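You operate a simulated robot arm through the tools that you are given. There is no shell and no other tool.

You are at the controls of a simulated robot arm. One attempt, no reset.

TASK
Clamp the dirty brass block in the vise, scrub it clean and open the vise again.
Fine: orange brush, dabbed in the teal tin; the vise stays shut while you scrub; stand the brush back. Set down upright: orange brush. What is to be rubbed or washed off counts as gone when no trace of it is left.

Only the result counts: the job must be done as asked and must still hold three seconds after the hand-in. Knocking over, shifting, dropping, spilling or breaking anything else fails it.

THE ROBOT
A 7-joint arm with a fingered hand, fixed in place. Base frame: the origin is at the foot of the arm, x ahead of it, y to its left, z up. Readings come in m, rad, newtons and seconds.
With the tool pointing down near the work surface it reaches from about 0.16 to 0.76 m from the base axis. Its first joint turns from -1.204 to 3.002 rad. Payload 3.4 kg.
Tool frame: the origin (TCP) lies between the finger pads and is the grasp point; the fingertips stand 0.039 m ahead of it; z points along the fingers, y is the line along which they close. Largest opening 0.18 m; the body of the gripper starts 0.111 m behind the TCP. The gripper is a hand of 3 fingers: y runs from the thumb to the fingers, the wrist lies at [0, 0, -0.262] in the tool frame, and closing takes about 1.5 s.
Orientation is told as [roll, pitch, yaw] about the base's x, y, z axes, in that order, counted from this pose: with the fingers straight down and closing along the base's y, the tool's x points along the base's -x, its y along +y and its z along -z.

THE INTERFACE
- The arm moves only by the tool apply_moves. Its argument "series" is a list of rows, each an object of numbers (a shift or turn left out is 0, a gripper value left out holds the last): "tx", "ty", "tz": the shift along the tool's x, y, z in m; "wx", "wy", "wz": the turn, a rotation vector about the tool's x, y, z in rad. In form: [{"tx": .., "ty": .., "tz": .., "wx": .., "wy": .., "wz": ..}, ...]. A call has 1 to 20 rows; each row shifts and turns the commanded pose from where the row before left it, along the tool's axes as they then stand. "hand" is the closure, from 0 (fully open) to 1 (shut), set as the call begins (left out, the last holds). Each row takes 0.2 s and may step no farther than 0.05 m and 0.15 rad from the row before; otherwise, or with a gripper value out of range, the whole call is refused. Where a pose cannot be reached the arm comes as near as it can. A force on the tool above 40 N (or 10 N above the force at the start of the call, whichever is more), or a blocked arm, ends the call early, and 0.2 s more pass. Each finger travels about 0.072 m/s and halts on what it meets, pressing with about 29 N; the grip force reading is that of the motor and also rises with nothing between the fingers. The clock runs only during rows and for 0.2 s after the last one: add rows that do not move to give the fingers time. It gives the time, the measured TCP pose, the force on the tool (base axes), the opening and the grip force at its end, in the units of the frame above (readings bear some noise), with the torque about the TCP (base axes, N m) and any sound that the robot's microphone picked up.
- Cameras (640 x 400 px; columns grow to the right, rows downward): "scene" is fixed at [0.0565, 0.6568, 1.5306]; the picture's right is [-0.78, -0.62, 0.00], its down [-0.27, 0.34, -0.90] and it looks along [0.56, -0.71, -0.43] (base axes); focal length 319 px, centre (320, 200). "wrist" rides on the gripper at [0.063, -0.036, -0.128] in the tool frame; the picture's right is [0.50, 0.87, 0.00], its down [-0.75, 0.44, -0.49] and it looks along [-0.43, 0.25, 0.87] (tool axes); focal length 226 px, centre (320, 200). There is no depth. A picture from a camera that has moved, and an enlarged one, comes with that camera's place and axes in the base frame and with its lens. The place of the scene camera against the robot may be out by one fixed shift of up to 0.012 m in any direction.
- camera(camera): a new picture of that camera. The clock stands still meanwhile.
- raise_lower(by): slides the trunk up (or, below 0, down) by that many m; the arm rides with it, the base frame stays. It gives what a move gives, with no picture.
- move_fingers(finger1, finger2, thumb_bend): sets how far each is bent, from 0 (flat) to 1 (curled in); at 0.3 the hand is open as for a grip, at 0.7 the pads meet at the TCP. One left out holds its place. A second passes; each finger stops where it meets its share of the squeeze, and holds until it gets a number again. A gripper value or a shape takes the hand back. It gives what a move gives, with no picture; readings hold the bend of each and the force on the fingers (four entries, about 0 where the hand has none), thumb and palm.
- grasp_type(shape): the hand has 3 fingers and takes this shape, open, in about a second: jaw (thumb against the fingers, like two jaws); tri (thumb and two fingers); tip (a fingertip pinch); poke (one finger out to press); point (the index stretched); flat (the hand flat); cup (the hand cupped); fist (a fist). The gripper value then closes the fingers along that shape, each until it touches; the sizes above hold for jaw. It gives what a move gives, with no picture.
- enlarge(camera, box): a new picture of the part [left, top, right, bottom] of that camera's present view, enlarged. The clock stands still meanwhile.
- sign_off(): hands the job in; it is judged then, once.

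Places have to be worked out from the pictures, the camera data and where the tool is seen. Open the gripper and draw the arm clear of the work before you hand the job in, unless the task says otherwise.

The tools are called as name(argument=value, ...) on one line, values as JSON. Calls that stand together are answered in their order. apply_moves: Moves the arm, as the interface text tells. Its arguments: {"type":"object","properties":{"series":{"type":"array","items":{"type":"object","properties":{"tx":{"type":"number"},"ty":{"type":"number"},"tz":{"type":"number"},"wx":{"type":"number"},"wy":{"type":"number"},"wz":{"type":"number"}}}},"hand":{"type":"number"}},"required":["series"]} The other tools are called the same way: raise_lower (by) slides the trunk up or down; grasp_type (shape) gives the hand a shape; move_fingers (finger1, finger2, thumb_bend) moves the fingers one by one; camera (camera) takes a picture; enlarge (camera, box) takes an enlarged picture of a part of a camera's view; sign_off () hands the job in.

At the start:

```text
time: 0.0
tool_pos: [0.473, 0.1912, 1.226]
tcp_rot: [0.001, 0.001, 0.002]
contact_force: [0.2, 0.4, -0.2]
moment: [-0.04, 0.0, -0.02]
finger_gap: 0.18
gripper_force: 0.1
shape: jaw
bend: [0.3, 0.3, 0.3]
finger forces: [0.0, 0.0, 0.0, 0.0, 0.0, 0.0]
trunk travel left (down, up): [-0.275, 0.267]
```

scene: 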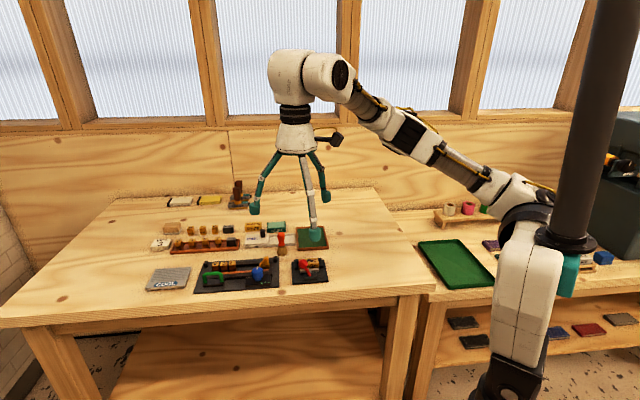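
wrist: 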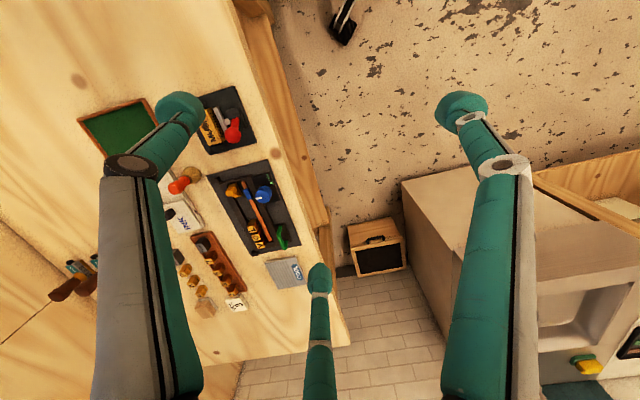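

I'll start by looking closely at the workbench to find the vise, brass block, brush and tin.

enlarge(camera="scene", box=[140, 170, 340, 300])

enlarge(camera="wrist", box=[60, 80, 320, 340])

enlarge(camera="scene", box=[400, 180, 640, 340])

```text
3.08 times, centred on (240, 235) of scene
camera zoom: at [0.0565, 0.6568, 1.5306], right [-0.78, -0.62, 0.0], down [-0.27, 0.34, -0.9], along [0.56, -0.71, -0.43], focal length 983 px, centre (566, 92)
```

zoom: 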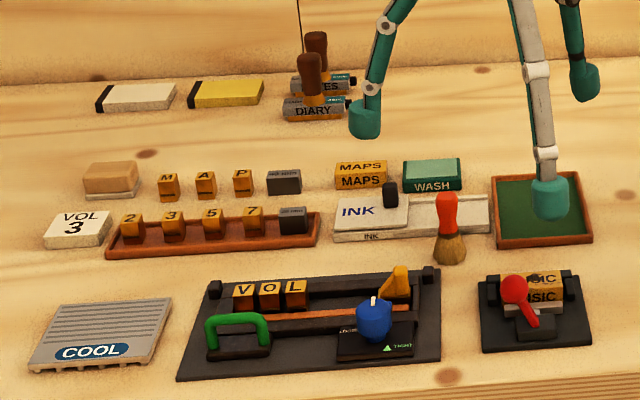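

```text
1.54 times, centred on (190, 210) of wrist
camera zoom: at [0.4113, 0.1549, 1.354], right [-0.5, 0.87, 0.0], down [0.75, 0.44, 0.49], along [0.42, 0.25, -0.87], focal length 348 px, centre (520, 185)
```

zoom: 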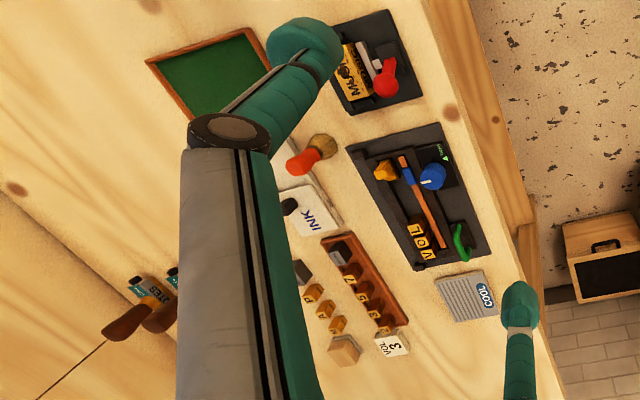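

```text
2.50 times, centred on (520, 260) of scene
camera zoom: at [0.0565, 0.6568, 1.5306], right [-0.78, -0.62, 0.0], down [-0.27, 0.34, -0.9], along [0.56, -0.71, -0.43], focal length 798 px, centre (-180, 50)
```

zoom: 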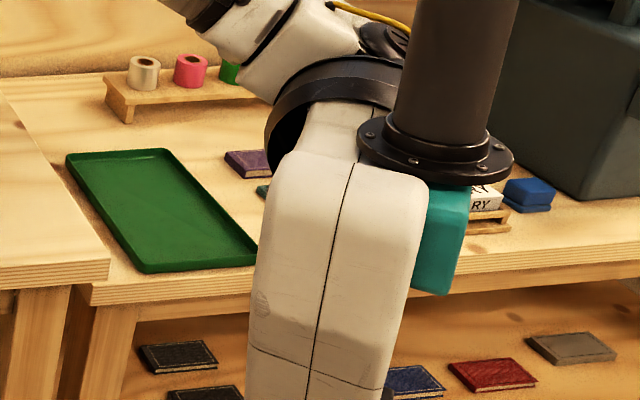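

I'm zooming in further on the two black fixtures, the brush and the WASH tin to identify them.

enlarge(camera="scene", box=[285, 245, 335, 290])

enlarge(camera="scene", box=[190, 250, 290, 300])

enlarge(camera="scene", box=[230, 210, 340, 265])

enlarge(camera="wrist", box=[160, 80, 310, 200])

enlarge(camera="scene", box=[150, 180, 260, 255])

```text
8.89 times, centred on (310, 268) of scene
camera zoom: at [0.0565, 0.6568, 1.5306], right [-0.78, -0.62, 0.0], down [-0.27, 0.34, -0.9], along [0.56, -0.71, -0.43], focal length 2839 px, centre (409, -400)
```

zoom: 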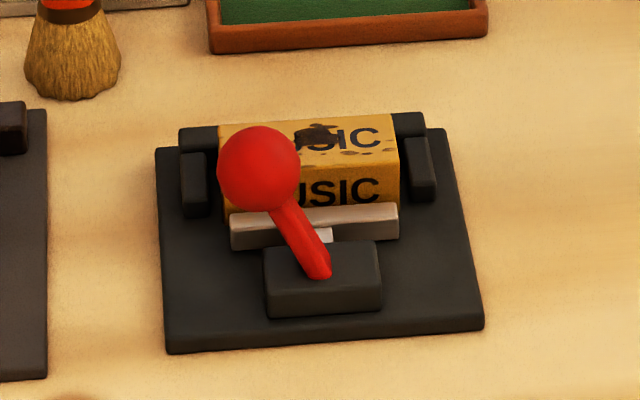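

```text
6.40 times, centred on (240, 275) of scene
camera zoom: at [0.0565, 0.6568, 1.5306], right [-0.78, -0.62, 0.0], down [-0.27, 0.34, -0.9], along [0.56, -0.71, -0.43], focal length 2044 px, centre (832, -280)
```

zoom: 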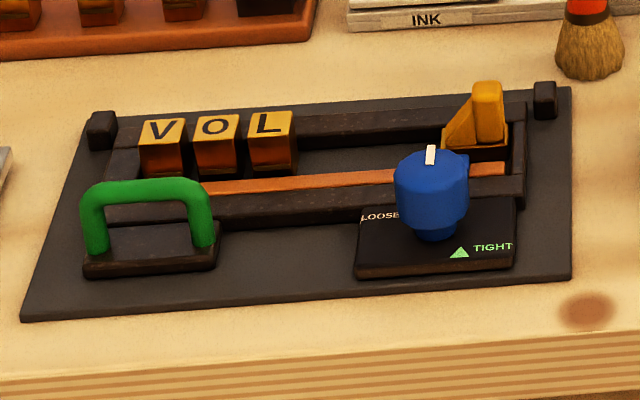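

```text
5.82 times, centred on (285, 238) of scene
camera zoom: at [0.0565, 0.6568, 1.5306], right [-0.78, -0.62, 0.0], down [-0.27, 0.34, -0.9], along [0.56, -0.71, -0.43], focal length 1858 px, centre (524, -18)
```

zoom: 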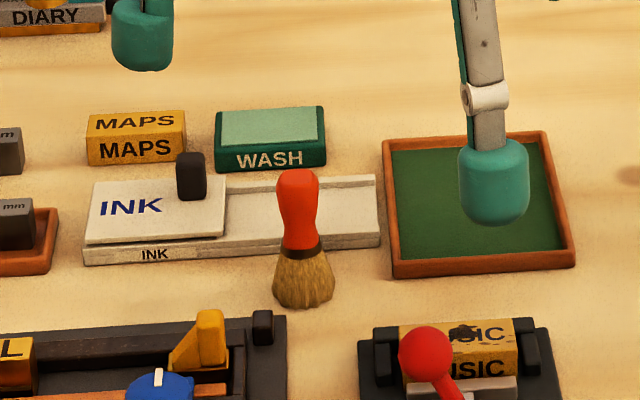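

```text
3.33 times, centred on (235, 140) of wrist
camera zoom: at [0.4113, 0.1549, 1.354], right [-0.5, 0.87, 0.0], down [0.75, 0.44, 0.49], along [0.42, 0.25, -0.87], focal length 754 px, centre (603, 400)
```

zoom: 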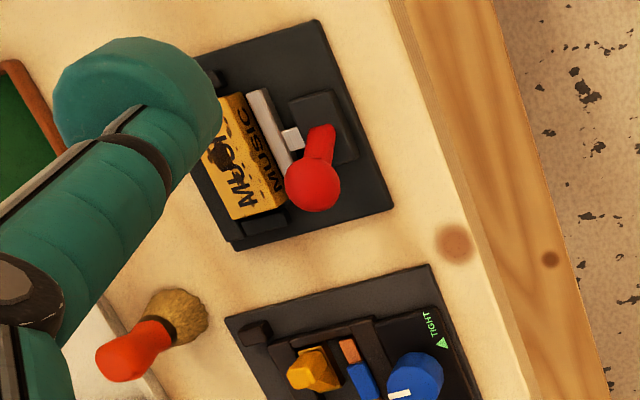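

```text
5.33 times, centred on (205, 218) of scene
camera zoom: at [0.0565, 0.6568, 1.5306], right [-0.78, -0.62, 0.0], down [-0.27, 0.34, -0.9], along [0.56, -0.71, -0.43], focal length 1704 px, centre (933, 107)
```

zoom: 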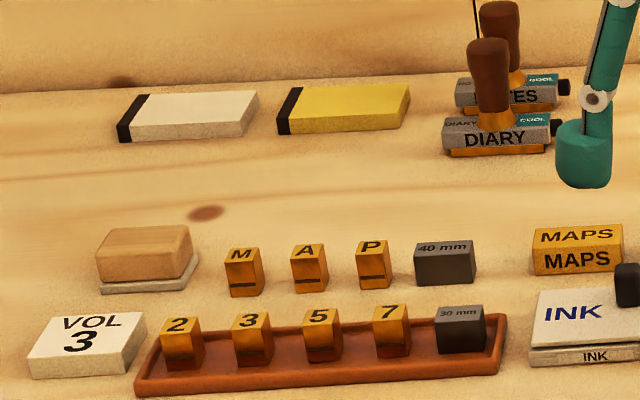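

The right-hand black fixture is the vise: the dirty MUSIC block sits in it, with a gray jaw and a red ball lever. The orange brush stands on its bristles near (0.6, 0.1), and the WASH tin is the teal one. I'm moving above the vise, well clear, for a better look.

apply_moves(series=[{"tx": -0.019, "ty": -0.026, "tz": 0.02}, {"tx": -0.019, "ty": -0.026, "tz": 0.02}, {"tx": -0.019, "ty": -0.026, "tz": 0.02}, {"tx": -0.019, "ty": -0.026, "tz": 0.02}, {"tx": -0.019, "ty": -0.026, "tz": 0.02}, {"tx": -0.019, "ty": -0.026, "tz": 0.02}, {}])

camera(camera="wrist")

camera(camera="scene")

```text
time: 1.6
tool_pos: [0.583, 0.0354, 1.1057]
tcp_rot: [-0.001, -0.002, 0.001]
contact_force: [0.8, 0.2, -0.7]
moment: [0.03, 0.01, -0.02]
finger_gap: 0.1799
gripper_force: 0.0
shape: jaw
bend: [0.3, 0.3, 0.3]
finger forces: [0.0, 0.0, 0.1, 0.0, 0.1, 0.1]
trunk travel left (down, up): [-0.275, 0.267]
```

```text
taken
camera wrist: at [0.5197, -0.0011, 1.2325], right [-0.5, 0.87, 0.0], down [0.75, 0.44, 0.49], along [0.43, 0.25, -0.87], focal length 226 px, centre (320, 200)
```

wrist: 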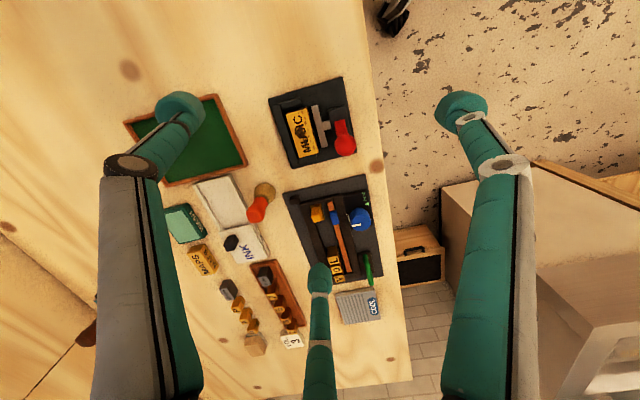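

```text
taken
```

scene: 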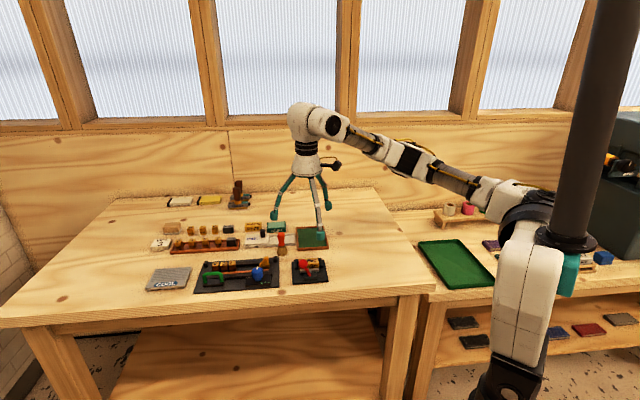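

The vise is now in clear view between the fingers; I zoom in on it and on the brush and tin.

enlarge(camera="wrist", box=[260, 70, 370, 175])

enlarge(camera="wrist", box=[150, 150, 300, 300])

enlarge(camera="scene", box=[285, 245, 335, 290])

```text
3.81 times, centred on (315, 122) of wrist
camera zoom: at [0.5197, -0.0011, 1.2325], right [-0.5, 0.87, 0.0], down [0.75, 0.44, 0.49], along [0.43, 0.25, -0.87], focal length 861 px, centre (339, 495)
```

zoom: 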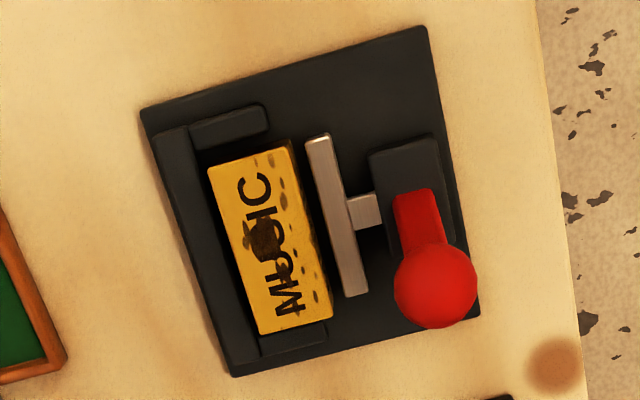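

```text
2.67 times, centred on (225, 225) of wrist
camera zoom: at [0.5197, -0.0011, 1.2325], right [-0.5, 0.87, 0.0], down [0.75, 0.44, 0.49], along [0.43, 0.25, -0.87], focal length 603 px, centre (573, 133)
```

zoom: 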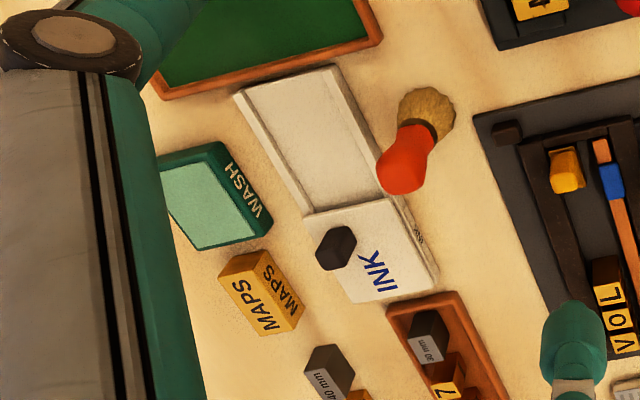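

```text
8.89 times, centred on (310, 268) of scene
camera zoom: at [0.0565, 0.6568, 1.5306], right [-0.78, -0.62, 0.0], down [-0.27, 0.34, -0.9], along [0.56, -0.71, -0.43], focal length 2839 px, centre (409, -400)
```

zoom: 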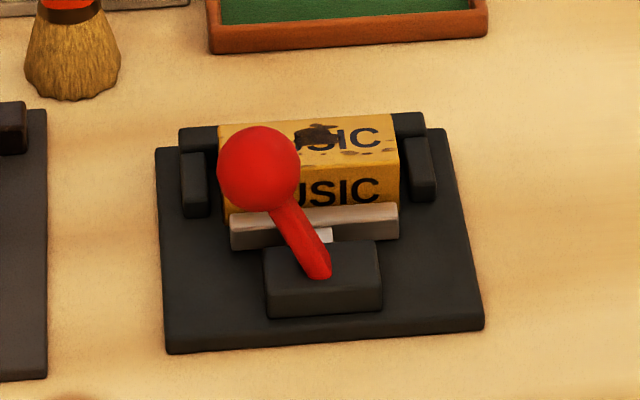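

The plate is a square turned 45° with its centre near (0.588, 0.029). The ball is near (0.576, 0.069, 0.941) and the lever pivot near (0.561, 0.054), so the lever leans "left" along (0.707, 0.707). The gray jaw is still clear of the block. I'll close the fingers, move to the lever's left side at height and yaw 45°.

apply_moves(series=[{"tx": -0.014, "ty": 0.034}, {"tx": -0.014, "ty": 0.034}, {"wz": -0.131}, {"wz": -0.131}, {"wz": -0.131}, {"wz": -0.131}, {"wz": -0.131}, {"wz": -0.13}, {}, {}, {}], hand=1)

camera(camera="wrist")

camera(camera="scene")

```text
time: 4.0
tool_pos: [0.613, 0.1031, 1.1092]
tcp_rot: [0.002, -0.003, 0.786]
contact_force: [-0.1, -0.1, 0.0]
moment: [-0.04, -0.01, 0.0]
finger_gap: 0.0
gripper_force: 29.0
shape: jaw
bend: [0.66, 0.66, 0.66]
finger forces: [0.0, 0.0, 0.1, 0.0, 0.0, 0.0]
trunk travel left (down, up): [-0.275, 0.267]
```

```text
taken
camera wrist: at [0.5937, 0.0336, 1.2351], right [-0.97, 0.26, 0.0], down [0.22, 0.84, 0.49], along [0.13, 0.48, -0.87], focal length 226 px, centre (320, 200)
```

wrist: 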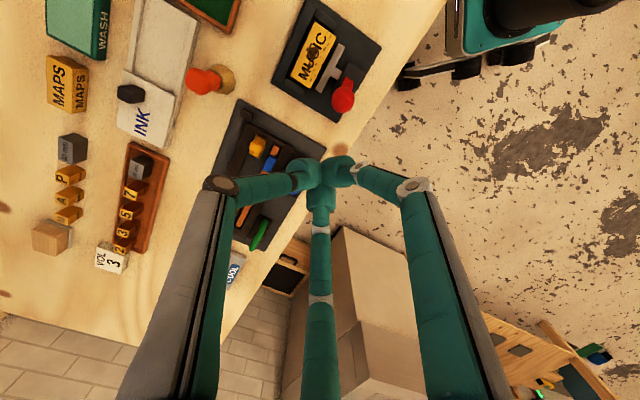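

```text
taken
```

scene: 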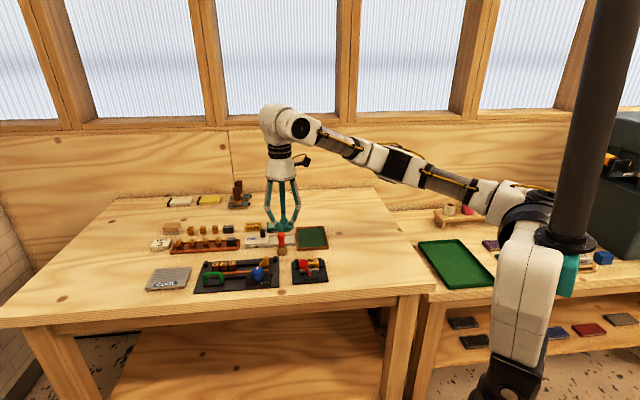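

Fingers are closed. I zoom again for triangulating the lever, brush and tin from this second viewpoint.

enlarge(camera="wrist", box=[265, 0, 395, 130])

enlarge(camera="wrist", box=[40, 0, 250, 170])

```text
3.08 times, centred on (330, 65) of wrist
camera zoom: at [0.5937, 0.0336, 1.2351], right [-0.97, 0.26, 0.0], down [0.22, 0.84, 0.49], along [0.13, 0.48, -0.87], focal length 696 px, centre (289, 615)
```

zoom: 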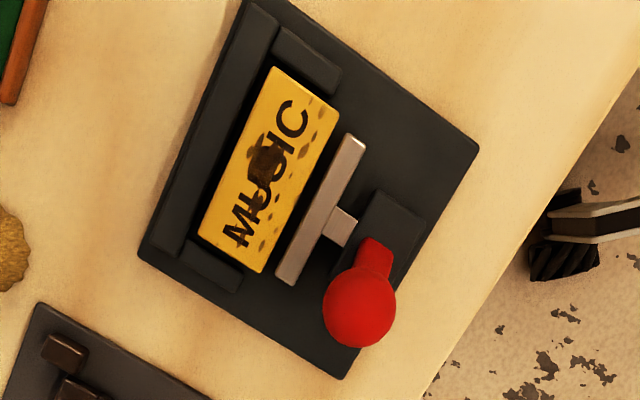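

```text
2.35 times, centred on (145, 85) of wrist
camera zoom: at [0.5937, 0.0336, 1.2351], right [-0.97, 0.26, 0.0], down [0.22, 0.84, 0.49], along [0.13, 0.48, -0.87], focal length 532 px, centre (732, 471)
```

zoom: 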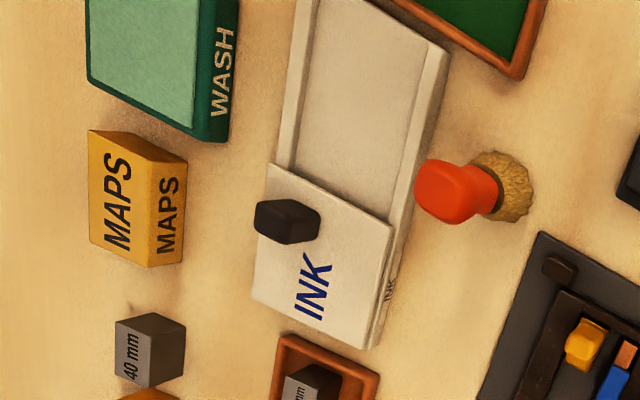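

Ball confirmed near (0.5755, 0.0685, 0.9405) and block top near z 0.905. The closed fingers are now 5 cm to the lever's left, so I lower them to ball height there, above the bare table.

apply_moves(series=[{"tz": 0.04}, {"tz": 0.04}, {"tz": 0.04}, {"tz": 0.037}, {}])

camera(camera="wrist")

enlarge(camera="scene", box=[240, 200, 360, 290])

```text
time: 5.2
tool_pos: [0.6136, 0.1054, 0.9506]
tcp_rot: [0.0, -0.001, 0.787]
contact_force: [-0.3, 0.6, -0.5]
moment: [0.0, 0.0, -0.02]
finger_gap: 0.0
gripper_force: 29.2
shape: jaw
bend: [0.66, 0.66, 0.66]
finger forces: [0.1, 0.0, 0.0, 0.1, 0.1, 0.1]
trunk travel left (down, up): [-0.275, 0.267]
```

```text
taken
camera wrist: at [0.594, 0.0346, 1.0777], right [-0.97, 0.26, 0.0], down [0.22, 0.84, 0.49], along [0.13, 0.48, -0.87], focal length 226 px, centre (320, 200)
```

wrist: 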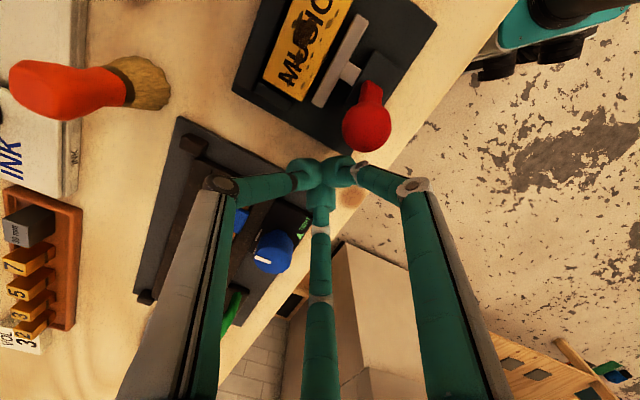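

```text
4.44 times, centred on (300, 245) of scene
camera zoom: at [0.0565, 0.6568, 1.5306], right [-0.78, -0.62, 0.0], down [-0.27, 0.34, -0.9], along [0.56, -0.71, -0.43], focal length 1420 px, centre (409, 0)
```

zoom: 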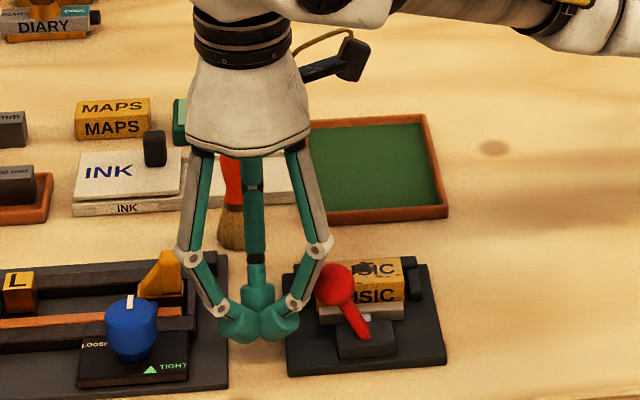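

The cluster's leading finger is just short of the ball. I push gently toward the right (−L, tool +x) and watch the force and the lever.

apply_moves(series=[{"tx": 0.007}, {"tx": 0.006}, {"tx": 0.006}, {}])

enlarge(camera="scene", box=[270, 220, 350, 290])

enlarge(camera="wrist", box=[220, 0, 430, 210])

```text
time: 6.2
tool_pos: [0.5999, 0.0917, 0.9514]
tcp_rot: [0.001, -0.002, 0.786]
contact_force: [0.5, 4.2, 3.3]
moment: [-0.04, 0.1, -0.08]
finger_gap: 0.0
gripper_force: 29.1
shape: jaw
bend: [0.67, 0.66, 0.66]
finger forces: [2.7, 0.0, 0.1, 0.0, 0.1, 0.0]
trunk travel left (down, up): [-0.275, 0.267]
```

```text
5.71 times, centred on (310, 255) of scene
camera zoom: at [0.0565, 0.6568, 1.5306], right [-0.78, -0.62, 0.0], down [-0.27, 0.34, -0.9], along [0.56, -0.71, -0.43], focal length 1825 px, centre (377, -114)
```

zoom: 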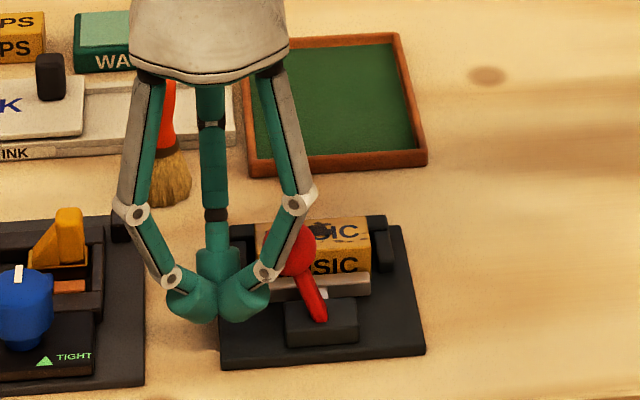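

```text
1.90 times, centred on (325, 105) of wrist
camera zoom: at [0.581, 0.0208, 1.078], right [-0.97, 0.26, 0.0], down [0.22, 0.84, 0.49], along [0.13, 0.48, -0.87], focal length 431 px, centre (310, 381)
```

zoom: 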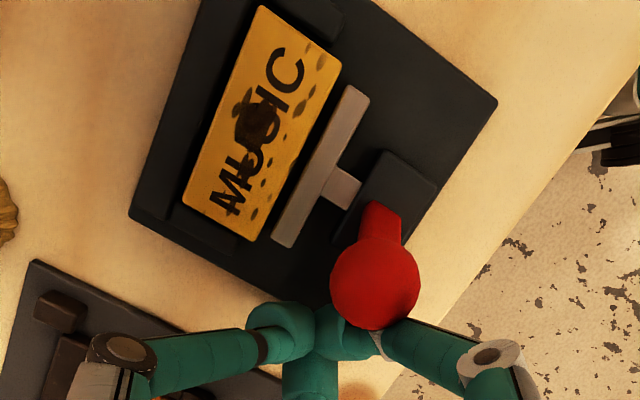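

Light contact (about 3 N on finger 1) and the ball seems to have started moving. I keep pushing in small steps.

apply_moves(series=[{"tx": 0.005}, {"tx": 0.005}, {"tx": 0.005}, {}])

enlarge(camera="scene", box=[270, 220, 350, 290])

enlarge(camera="wrist", box=[220, 0, 430, 210])

```text
time: 7.2
tool_pos: [0.5897, 0.0801, 0.9502]
tcp_rot: [-0.002, 0.0, 0.784]
contact_force: [1.0, 1.1, 0.3]
moment: [-0.01, -0.01, -0.05]
finger_gap: 0.0004
gripper_force: 28.7
shape: jaw
bend: [0.67, 0.66, 0.67]
finger forces: [0.9, 0.0, 0.0, 0.0, 0.1, 0.1]
trunk travel left (down, up): [-0.275, 0.267]
```

```text
5.71 times, centred on (310, 255) of scene
camera zoom: at [0.0565, 0.6568, 1.5306], right [-0.78, -0.62, 0.0], down [-0.27, 0.34, -0.9], along [0.56, -0.71, -0.43], focal length 1825 px, centre (377, -114)
```

zoom: 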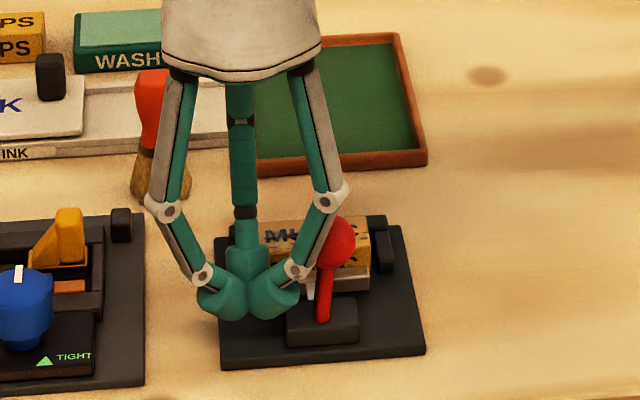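

```text
1.90 times, centred on (325, 105) of wrist
camera zoom: at [0.5708, 0.0088, 1.0775], right [-0.97, 0.26, 0.0], down [0.22, 0.84, 0.49], along [0.13, 0.48, -0.87], focal length 431 px, centre (310, 381)
```

zoom: 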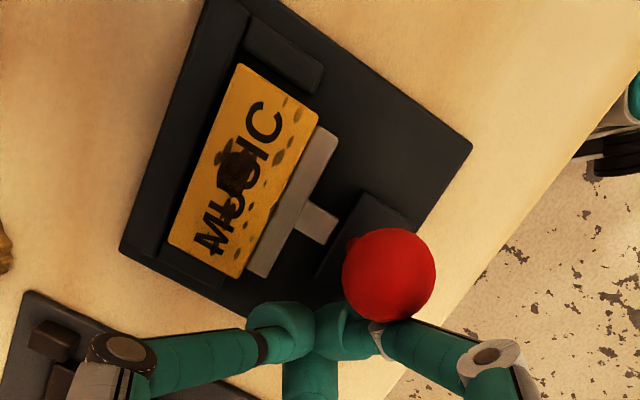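

The lever swings about the F axis and the gray jaw closes onto the block. I keep pushing toward the stop.

apply_moves(series=[{"tx": 0.005}, {"tx": 0.005}, {"tx": 0.005}, {}])

enlarge(camera="scene", box=[270, 220, 350, 290])

enlarge(camera="wrist", box=[220, 0, 430, 210])

```text
time: 8.2
tool_pos: [0.5787, 0.0697, 0.9495]
tcp_rot: [0.001, -0.002, 0.788]
contact_force: [-0.2, 0.1, -0.7]
moment: [0.0, -0.01, 0.01]
finger_gap: 0.0001
gripper_force: 28.7
shape: jaw
bend: [0.67, 0.66, 0.67]
finger forces: [0.0, 0.1, 0.0, 0.0, 0.0, 0.0]
trunk travel left (down, up): [-0.275, 0.267]
```

```text
5.71 times, centred on (310, 255) of scene
camera zoom: at [0.0565, 0.6568, 1.5306], right [-0.78, -0.62, 0.0], down [-0.27, 0.34, -0.9], along [0.56, -0.71, -0.43], focal length 1825 px, centre (377, -114)
```

zoom: 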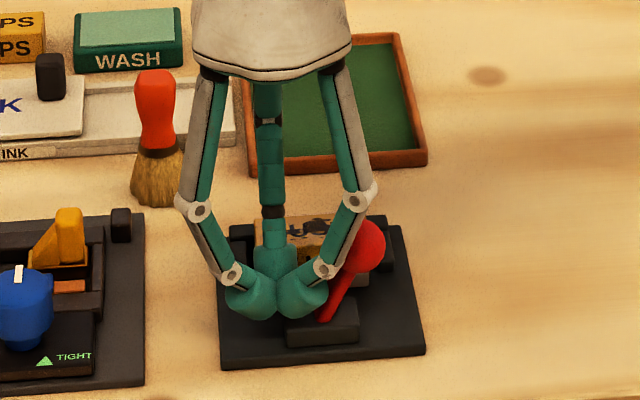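

```text
1.90 times, centred on (325, 105) of wrist
camera zoom: at [0.5596, -0.001, 1.0773], right [-0.97, 0.26, 0.0], down [0.22, 0.84, 0.49], along [0.13, 0.48, -0.87], focal length 431 px, centre (310, 381)
```

zoom: 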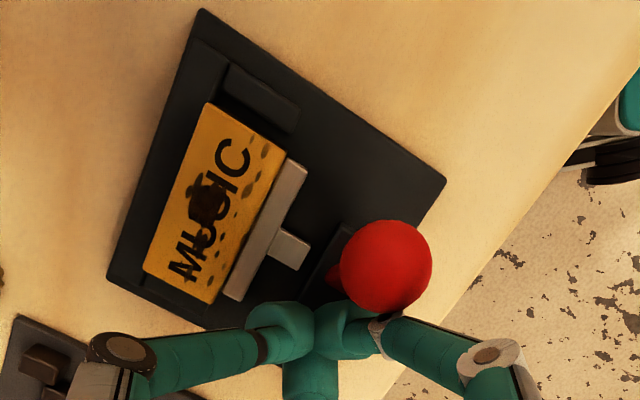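

The lever has gone over to the right with almost no force now; I push a little further to find its end stop.

apply_moves(series=[{"tx": 0.005}, {"tx": 0.005}, {}])

enlarge(camera="scene", box=[270, 220, 350, 290])

enlarge(camera="wrist", box=[220, 0, 430, 210])

```text
time: 9.0
tool_pos: [0.5715, 0.062, 0.9503]
tcp_rot: [0.0, -0.001, 0.786]
contact_force: [-0.1, 0.1, 0.3]
moment: [-0.02, -0.01, -0.04]
finger_gap: 0.0
gripper_force: 29.2
shape: jaw
bend: [0.74, 0.73, 0.75]
finger forces: [0.0, 0.0, 0.1, 0.0, 0.0, 0.0]
trunk travel left (down, up): [-0.275, 0.267]
```

```text
5.71 times, centred on (310, 255) of scene
camera zoom: at [0.0565, 0.6568, 1.5306], right [-0.78, -0.62, 0.0], down [-0.27, 0.34, -0.9], along [0.56, -0.71, -0.43], focal length 1825 px, centre (377, -114)
```

zoom: 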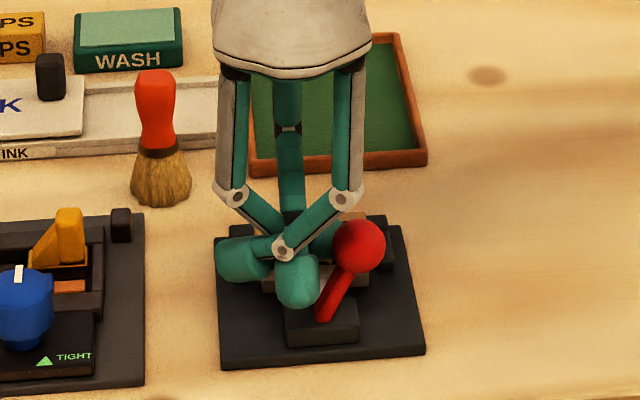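

```text
1.90 times, centred on (325, 105) of wrist
camera zoom: at [0.5529, -0.0085, 1.0775], right [-0.97, 0.26, 0.0], down [0.22, 0.84, 0.49], along [0.13, 0.48, -0.87], focal length 431 px, centre (310, 381)
```

zoom: 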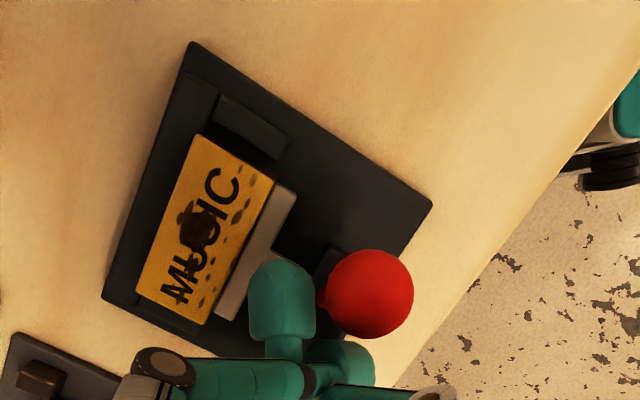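

The lever stopped while the fingers folded past each other, so it seems to be at its end stop. I back off, rise, reopen the hand and inspect the vise.

apply_moves(series=[{"tx": -0.02}, {"tx": -0.03}, {"tz": -0.04}, {"tz": -0.04}, {"tz": -0.04}, {}])

enlarge(camera="wrist", box=[240, 0, 420, 150])

enlarge(camera="scene", box=[285, 245, 335, 290])

camera(camera="scene")

```text
time: 10.4
tool_pos: [0.6072, 0.0981, 1.0709]
tcp_rot: [0.0, 0.001, 0.787]
contact_force: [-0.2, -0.7, 0.2]
moment: [0.0, -0.02, 0.02]
finger_gap: 0.0
gripper_force: 29.6
shape: jaw
bend: [0.74, 0.73, 0.75]
finger forces: [0.0, 0.0, 0.1, 0.1, 0.0, 0.0]
trunk travel left (down, up): [-0.275, 0.267]
```

```text
2.67 times, centred on (330, 75) of wrist
camera zoom: at [0.5882, 0.0291, 1.1986], right [-0.97, 0.26, 0.0], down [0.22, 0.84, 0.49], along [0.13, 0.48, -0.87], focal length 603 px, centre (293, 533)
```

zoom: 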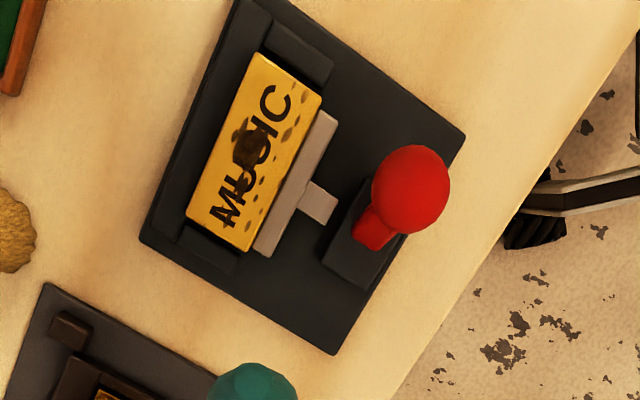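

```text
8.89 times, centred on (310, 268) of scene
camera zoom: at [0.0565, 0.6568, 1.5306], right [-0.78, -0.62, 0.0], down [-0.27, 0.34, -0.9], along [0.56, -0.71, -0.43], focal length 2839 px, centre (409, -400)
```

zoom: 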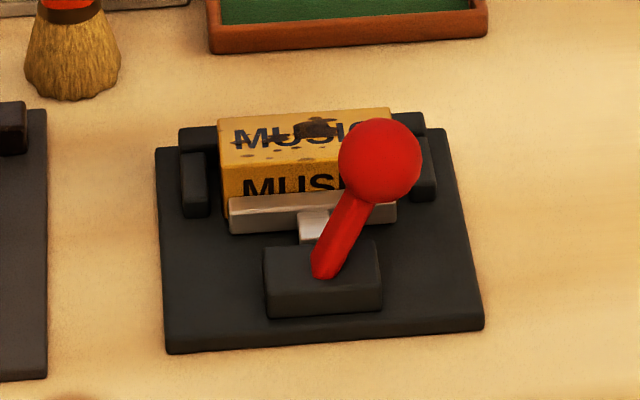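

```text
taken
```

scene: 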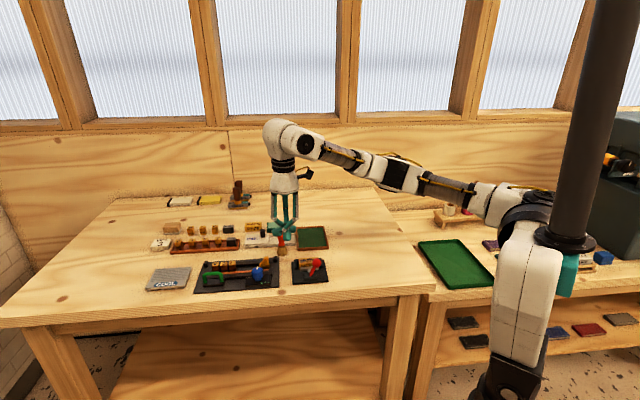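

The jaw is now flush on the block, and the lever has swung symmetrically from +25° to −25°, so the vise is shut. Next I open the hand and hover above the orange brush to measure it.

apply_moves(series=[{"tx": -0.0062, "ty": -0.0377, "tz": -0.0075}, {"tx": -0.0062, "ty": -0.0377, "tz": -0.0075}, {"tx": -0.0062, "ty": -0.0377, "tz": -0.0075}, {"tx": -0.0062, "ty": -0.0377, "tz": -0.0075}, {}, {}, {}], hand=0.2)

camera(camera="wrist")

camera(camera="scene")

```text
time: 12.0
tool_pos: [0.7315, 0.0103, 1.1015]
tcp_rot: [-0.003, -0.002, 0.788]
contact_force: [-0.1, 0.4, -0.4]
moment: [0.02, 0.01, -0.02]
finger_gap: 0.1434
gripper_force: 0.0
shape: jaw
bend: [0.55, 0.55, 0.55]
finger forces: [0.0, 0.0, 0.0, 0.0, 0.0, 0.1]
trunk travel left (down, up): [-0.275, 0.267]
```

```text
taken
camera wrist: at [0.7133, -0.0601, 1.2286], right [-0.97, 0.26, 0.0], down [0.22, 0.84, 0.49], along [0.13, 0.48, -0.87], focal length 226 px, centre (320, 200)
```

wrist: 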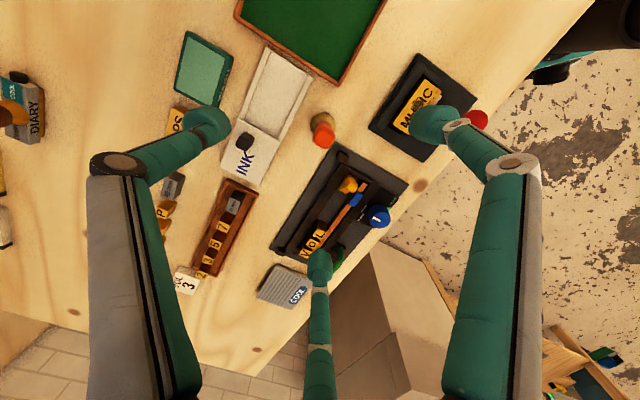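

```text
taken
```

scene: 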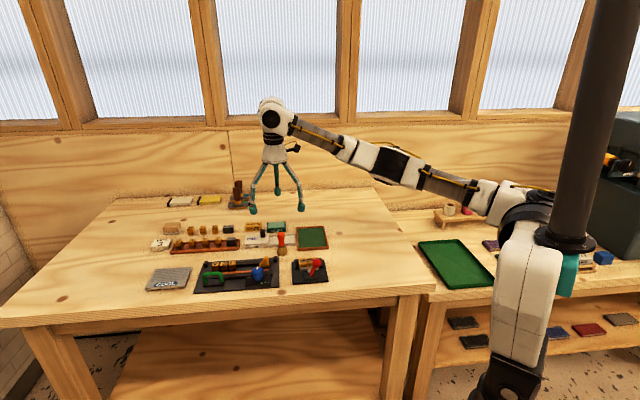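

Clear view of the brush and the tin now. I zoom to locate both precisely.

enlarge(camera="wrist", box=[280, 90, 360, 170])

enlarge(camera="wrist", box=[150, 20, 270, 140])

enlarge(camera="scene", box=[260, 210, 320, 265])

```text
5.00 times, centred on (320, 130) of wrist
camera zoom: at [0.7133, -0.0601, 1.2286], right [-0.97, 0.26, 0.0], down [0.22, 0.84, 0.49], along [0.13, 0.48, -0.87], focal length 1130 px, centre (320, 550)
```

zoom: 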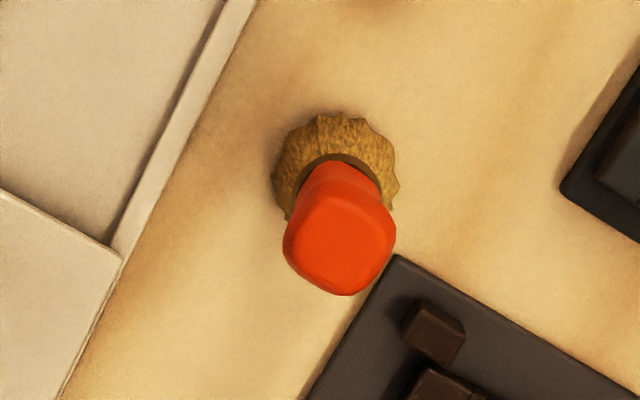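

```text
3.33 times, centred on (210, 80) of wrist
camera zoom: at [0.7133, -0.0601, 1.2286], right [-0.97, 0.26, 0.0], down [0.22, 0.84, 0.49], along [0.13, 0.48, -0.87], focal length 754 px, centre (687, 600)
```

zoom: 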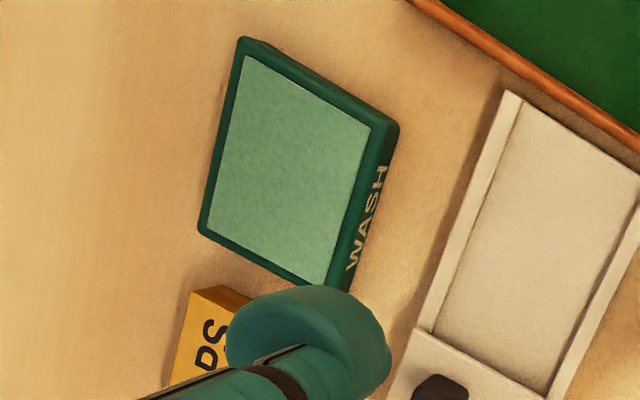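

```text
7.27 times, centred on (290, 238) of scene
camera zoom: at [0.0565, 0.6568, 1.5306], right [-0.78, -0.62, 0.0], down [-0.27, 0.34, -0.9], along [0.56, -0.71, -0.43], focal length 2323 px, centre (538, -73)
```

zoom: 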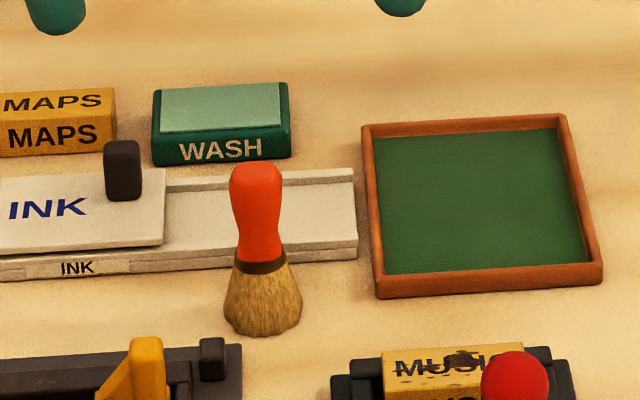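

Brush stands at about (0.727, 0.011), bristles 4 cm wide, handle top near z 0.95; the tin's pad is centred near (0.865, −0.098). I narrow the hand, centre over the brush and go partway down.

apply_moves(series=[{"tx": 0.0027, "ty": 0.0034}, {}, {}, {"tz": 0.04}, {"tz": 0.04}, {}], hand=0.5)

camera(camera="wrist")

enlarge(camera="scene", box=[230, 170, 350, 265])

```text
time: 13.4
tool_pos: [0.7266, 0.0077, 1.0213]
tcp_rot: [0.0, -0.001, 0.785]
contact_force: [0.1, 0.4, -0.4]
moment: [0.01, 0.01, -0.02]
finger_gap: 0.0907
gripper_force: 0.1
shape: jaw
bend: [0.71, 0.71, 0.72]
finger forces: [0.1, 0.0, 0.0, 0.0, 0.0, 0.0]
trunk travel left (down, up): [-0.275, 0.267]
```

```text
taken
camera wrist: at [0.7085, -0.0615, 1.1477], right [-0.97, 0.26, 0.0], down [0.22, 0.84, 0.49], along [0.13, 0.48, -0.87], focal length 226 px, centre (320, 200)
```

wrist: 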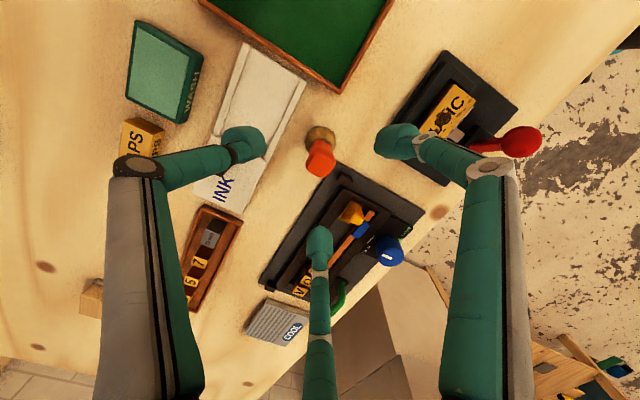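

```text
4.21 times, centred on (290, 218) of scene
camera zoom: at [0.0565, 0.6568, 1.5306], right [-0.78, -0.62, 0.0], down [-0.27, 0.34, -0.9], along [0.56, -0.71, -0.43], focal length 1345 px, centre (446, 126)
```

zoom: 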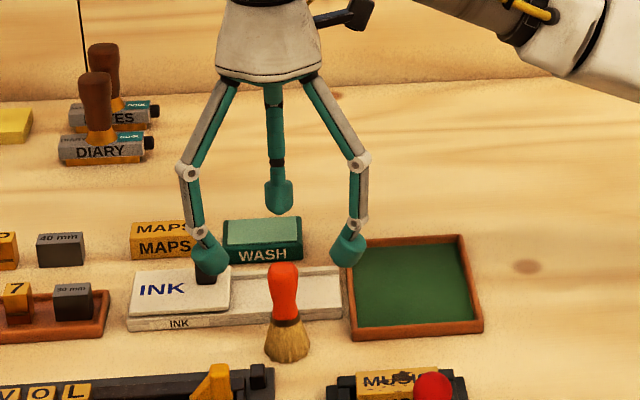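

The brush lies nearly on the tool axis. I zoom in to fine-check centring before lowering further.

enlarge(camera="wrist", box=[270, 100, 370, 200])

```text
4.00 times, centred on (320, 150) of wrist
camera zoom: at [0.7085, -0.0615, 1.1477], right [-0.97, 0.26, 0.0], down [0.22, 0.84, 0.49], along [0.13, 0.48, -0.87], focal length 904 px, centre (320, 400)
```

zoom: 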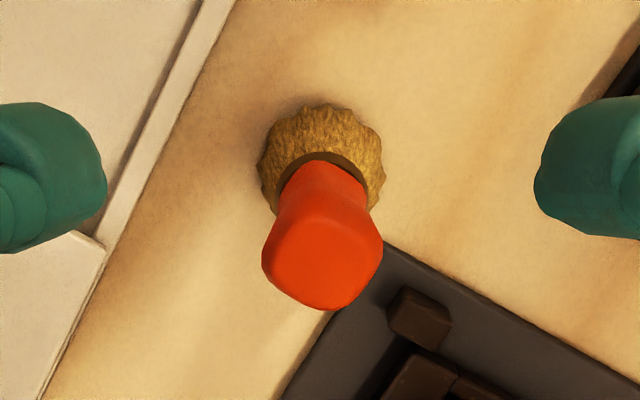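

Centred within 2 mm. I lower so the fingertips sit around the handle above the ferrule.

apply_moves(series=[{"tx": -0.0013, "ty": 0.0013, "tz": 0.02}, {"tz": 0.025}, {"tz": 0.023}, {}])

enlarge(camera="scene", box=[240, 190, 340, 265])

camera(camera="wrist")

```text
time: 14.4
tool_pos: [0.7252, 0.0076, 0.9533]
tcp_rot: [-0.001, -0.002, 0.785]
contact_force: [0.9, -0.2, 0.7]
moment: [0.01, -0.01, -0.02]
finger_gap: 0.0908
gripper_force: 0.1
shape: jaw
bend: [0.71, 0.71, 0.72]
finger forces: [0.0, 0.0, 0.0, 0.0, 0.0, 0.0]
trunk travel left (down, up): [-0.275, 0.267]
```

```text
5.33 times, centred on (290, 228) of scene
camera zoom: at [0.0565, 0.6568, 1.5306], right [-0.78, -0.62, 0.0], down [-0.27, 0.34, -0.9], along [0.56, -0.71, -0.43], focal length 1704 px, centre (480, 53)
```

zoom: 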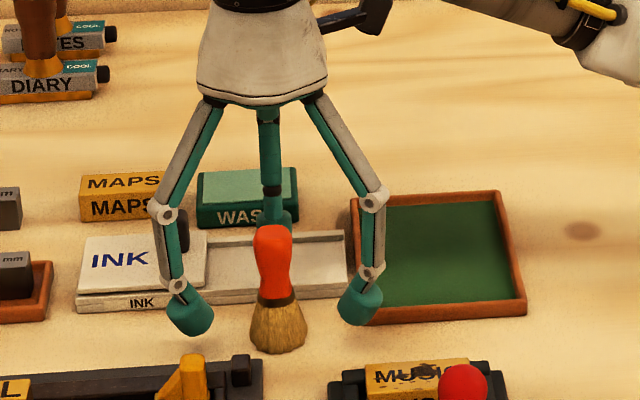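

```text
taken
camera wrist: at [0.707, -0.0609, 1.0799], right [-0.97, 0.26, 0.0], down [0.22, 0.84, 0.49], along [0.13, 0.48, -0.87], focal length 226 px, centre (320, 200)
```

wrist: 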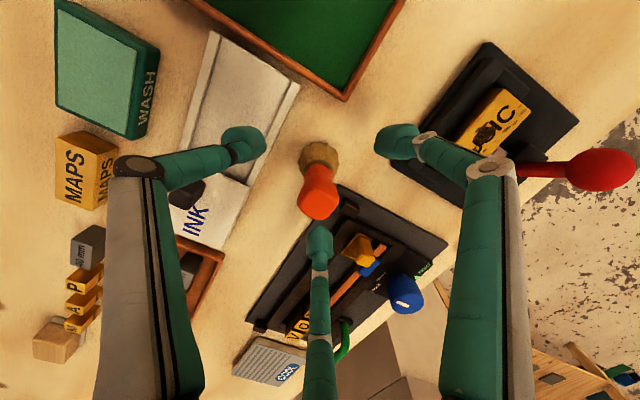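

Fingertips surround the handle just above the ferrule. I close the hand on it.

apply_moves(series=[{}, {}, {}, {}, {}, {}, {}], hand=1)

enlarge(camera="scene", box=[240, 190, 340, 265])

camera(camera="wrist")

```text
time: 16.0
tool_pos: [0.7261, 0.0087, 0.9551]
tcp_rot: [-0.001, -0.005, 0.786]
contact_force: [5.7, -1.3, 17.4]
moment: [-0.13, -0.11, 0.02]
finger_gap: 0.0246
gripper_force: 28.6
shape: jaw
bend: [0.72, 0.72, 0.75]
finger forces: [30.9, 26.4, 0.0, 0.0, 28.6, 0.0]
trunk travel left (down, up): [-0.275, 0.267]
```

```text
5.33 times, centred on (290, 228) of scene
camera zoom: at [0.0565, 0.6568, 1.5306], right [-0.78, -0.62, 0.0], down [-0.27, 0.34, -0.9], along [0.56, -0.71, -0.43], focal length 1704 px, centre (480, 53)
```

zoom: 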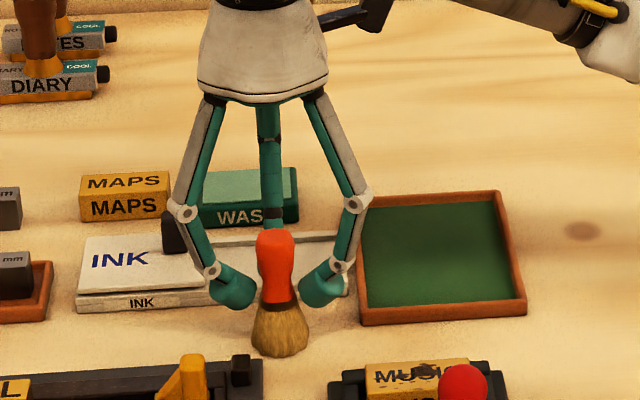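

```text
taken
camera wrist: at [0.7065, -0.061, 1.0816], right [-0.97, 0.26, 0.0], down [0.22, 0.84, 0.49], along [0.13, 0.48, -0.87], focal length 226 px, centre (320, 200)
```

wrist: 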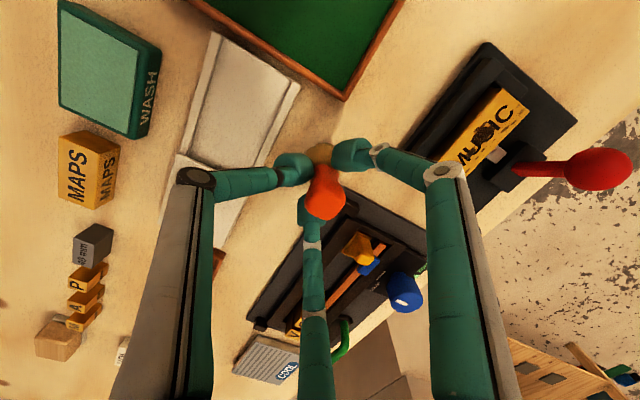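

Firm three-finger grip (about 28 N each, gap 25 mm). I lift the brush straight up and check that it's held.

apply_moves(series=[{"tz": -0.02}, {"tz": -0.03}, {"tz": -0.04}, {"tz": -0.04}, {}])

enlarge(camera="scene", box=[230, 150, 340, 265])

camera(camera="wrist")

```text
time: 17.2
tool_pos: [0.7281, 0.0114, 1.0817]
tcp_rot: [0.001, 0.001, 0.786]
contact_force: [0.0, 0.1, -0.6]
moment: [0.0, 0.01, 0.01]
finger_gap: 0.0206
gripper_force: 29.7
shape: jaw
bend: [0.72, 0.72, 0.78]
finger forces: [25.4, 24.8, 0.0, 0.1, 17.3, 0.1]
trunk travel left (down, up): [-0.275, 0.267]
```

```text
3.48 times, centred on (285, 208) of scene
camera zoom: at [0.0565, 0.6568, 1.5306], right [-0.78, -0.62, 0.0], down [-0.27, 0.34, -0.9], along [0.56, -0.71, -0.43], focal length 1111 px, centre (442, 174)
```

zoom: 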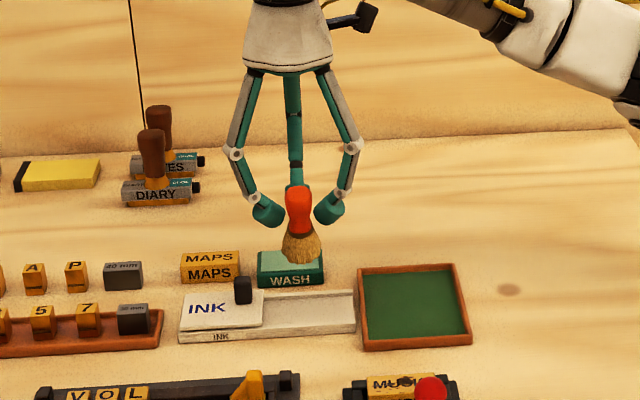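

```text
taken
camera wrist: at [0.7093, -0.0589, 1.2087], right [-0.97, 0.26, 0.0], down [0.23, 0.84, 0.49], along [0.13, 0.48, -0.87], focal length 226 px, centre (320, 200)
```

wrist: 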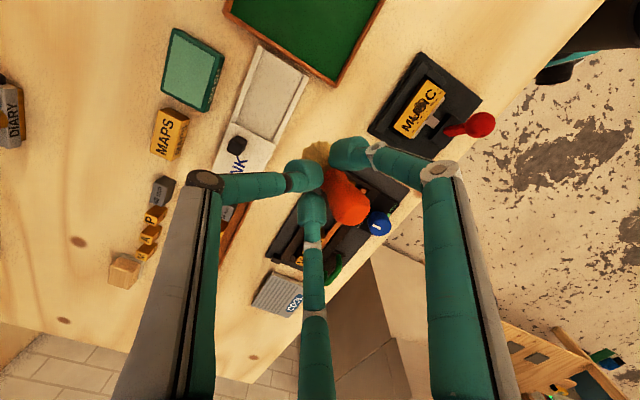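

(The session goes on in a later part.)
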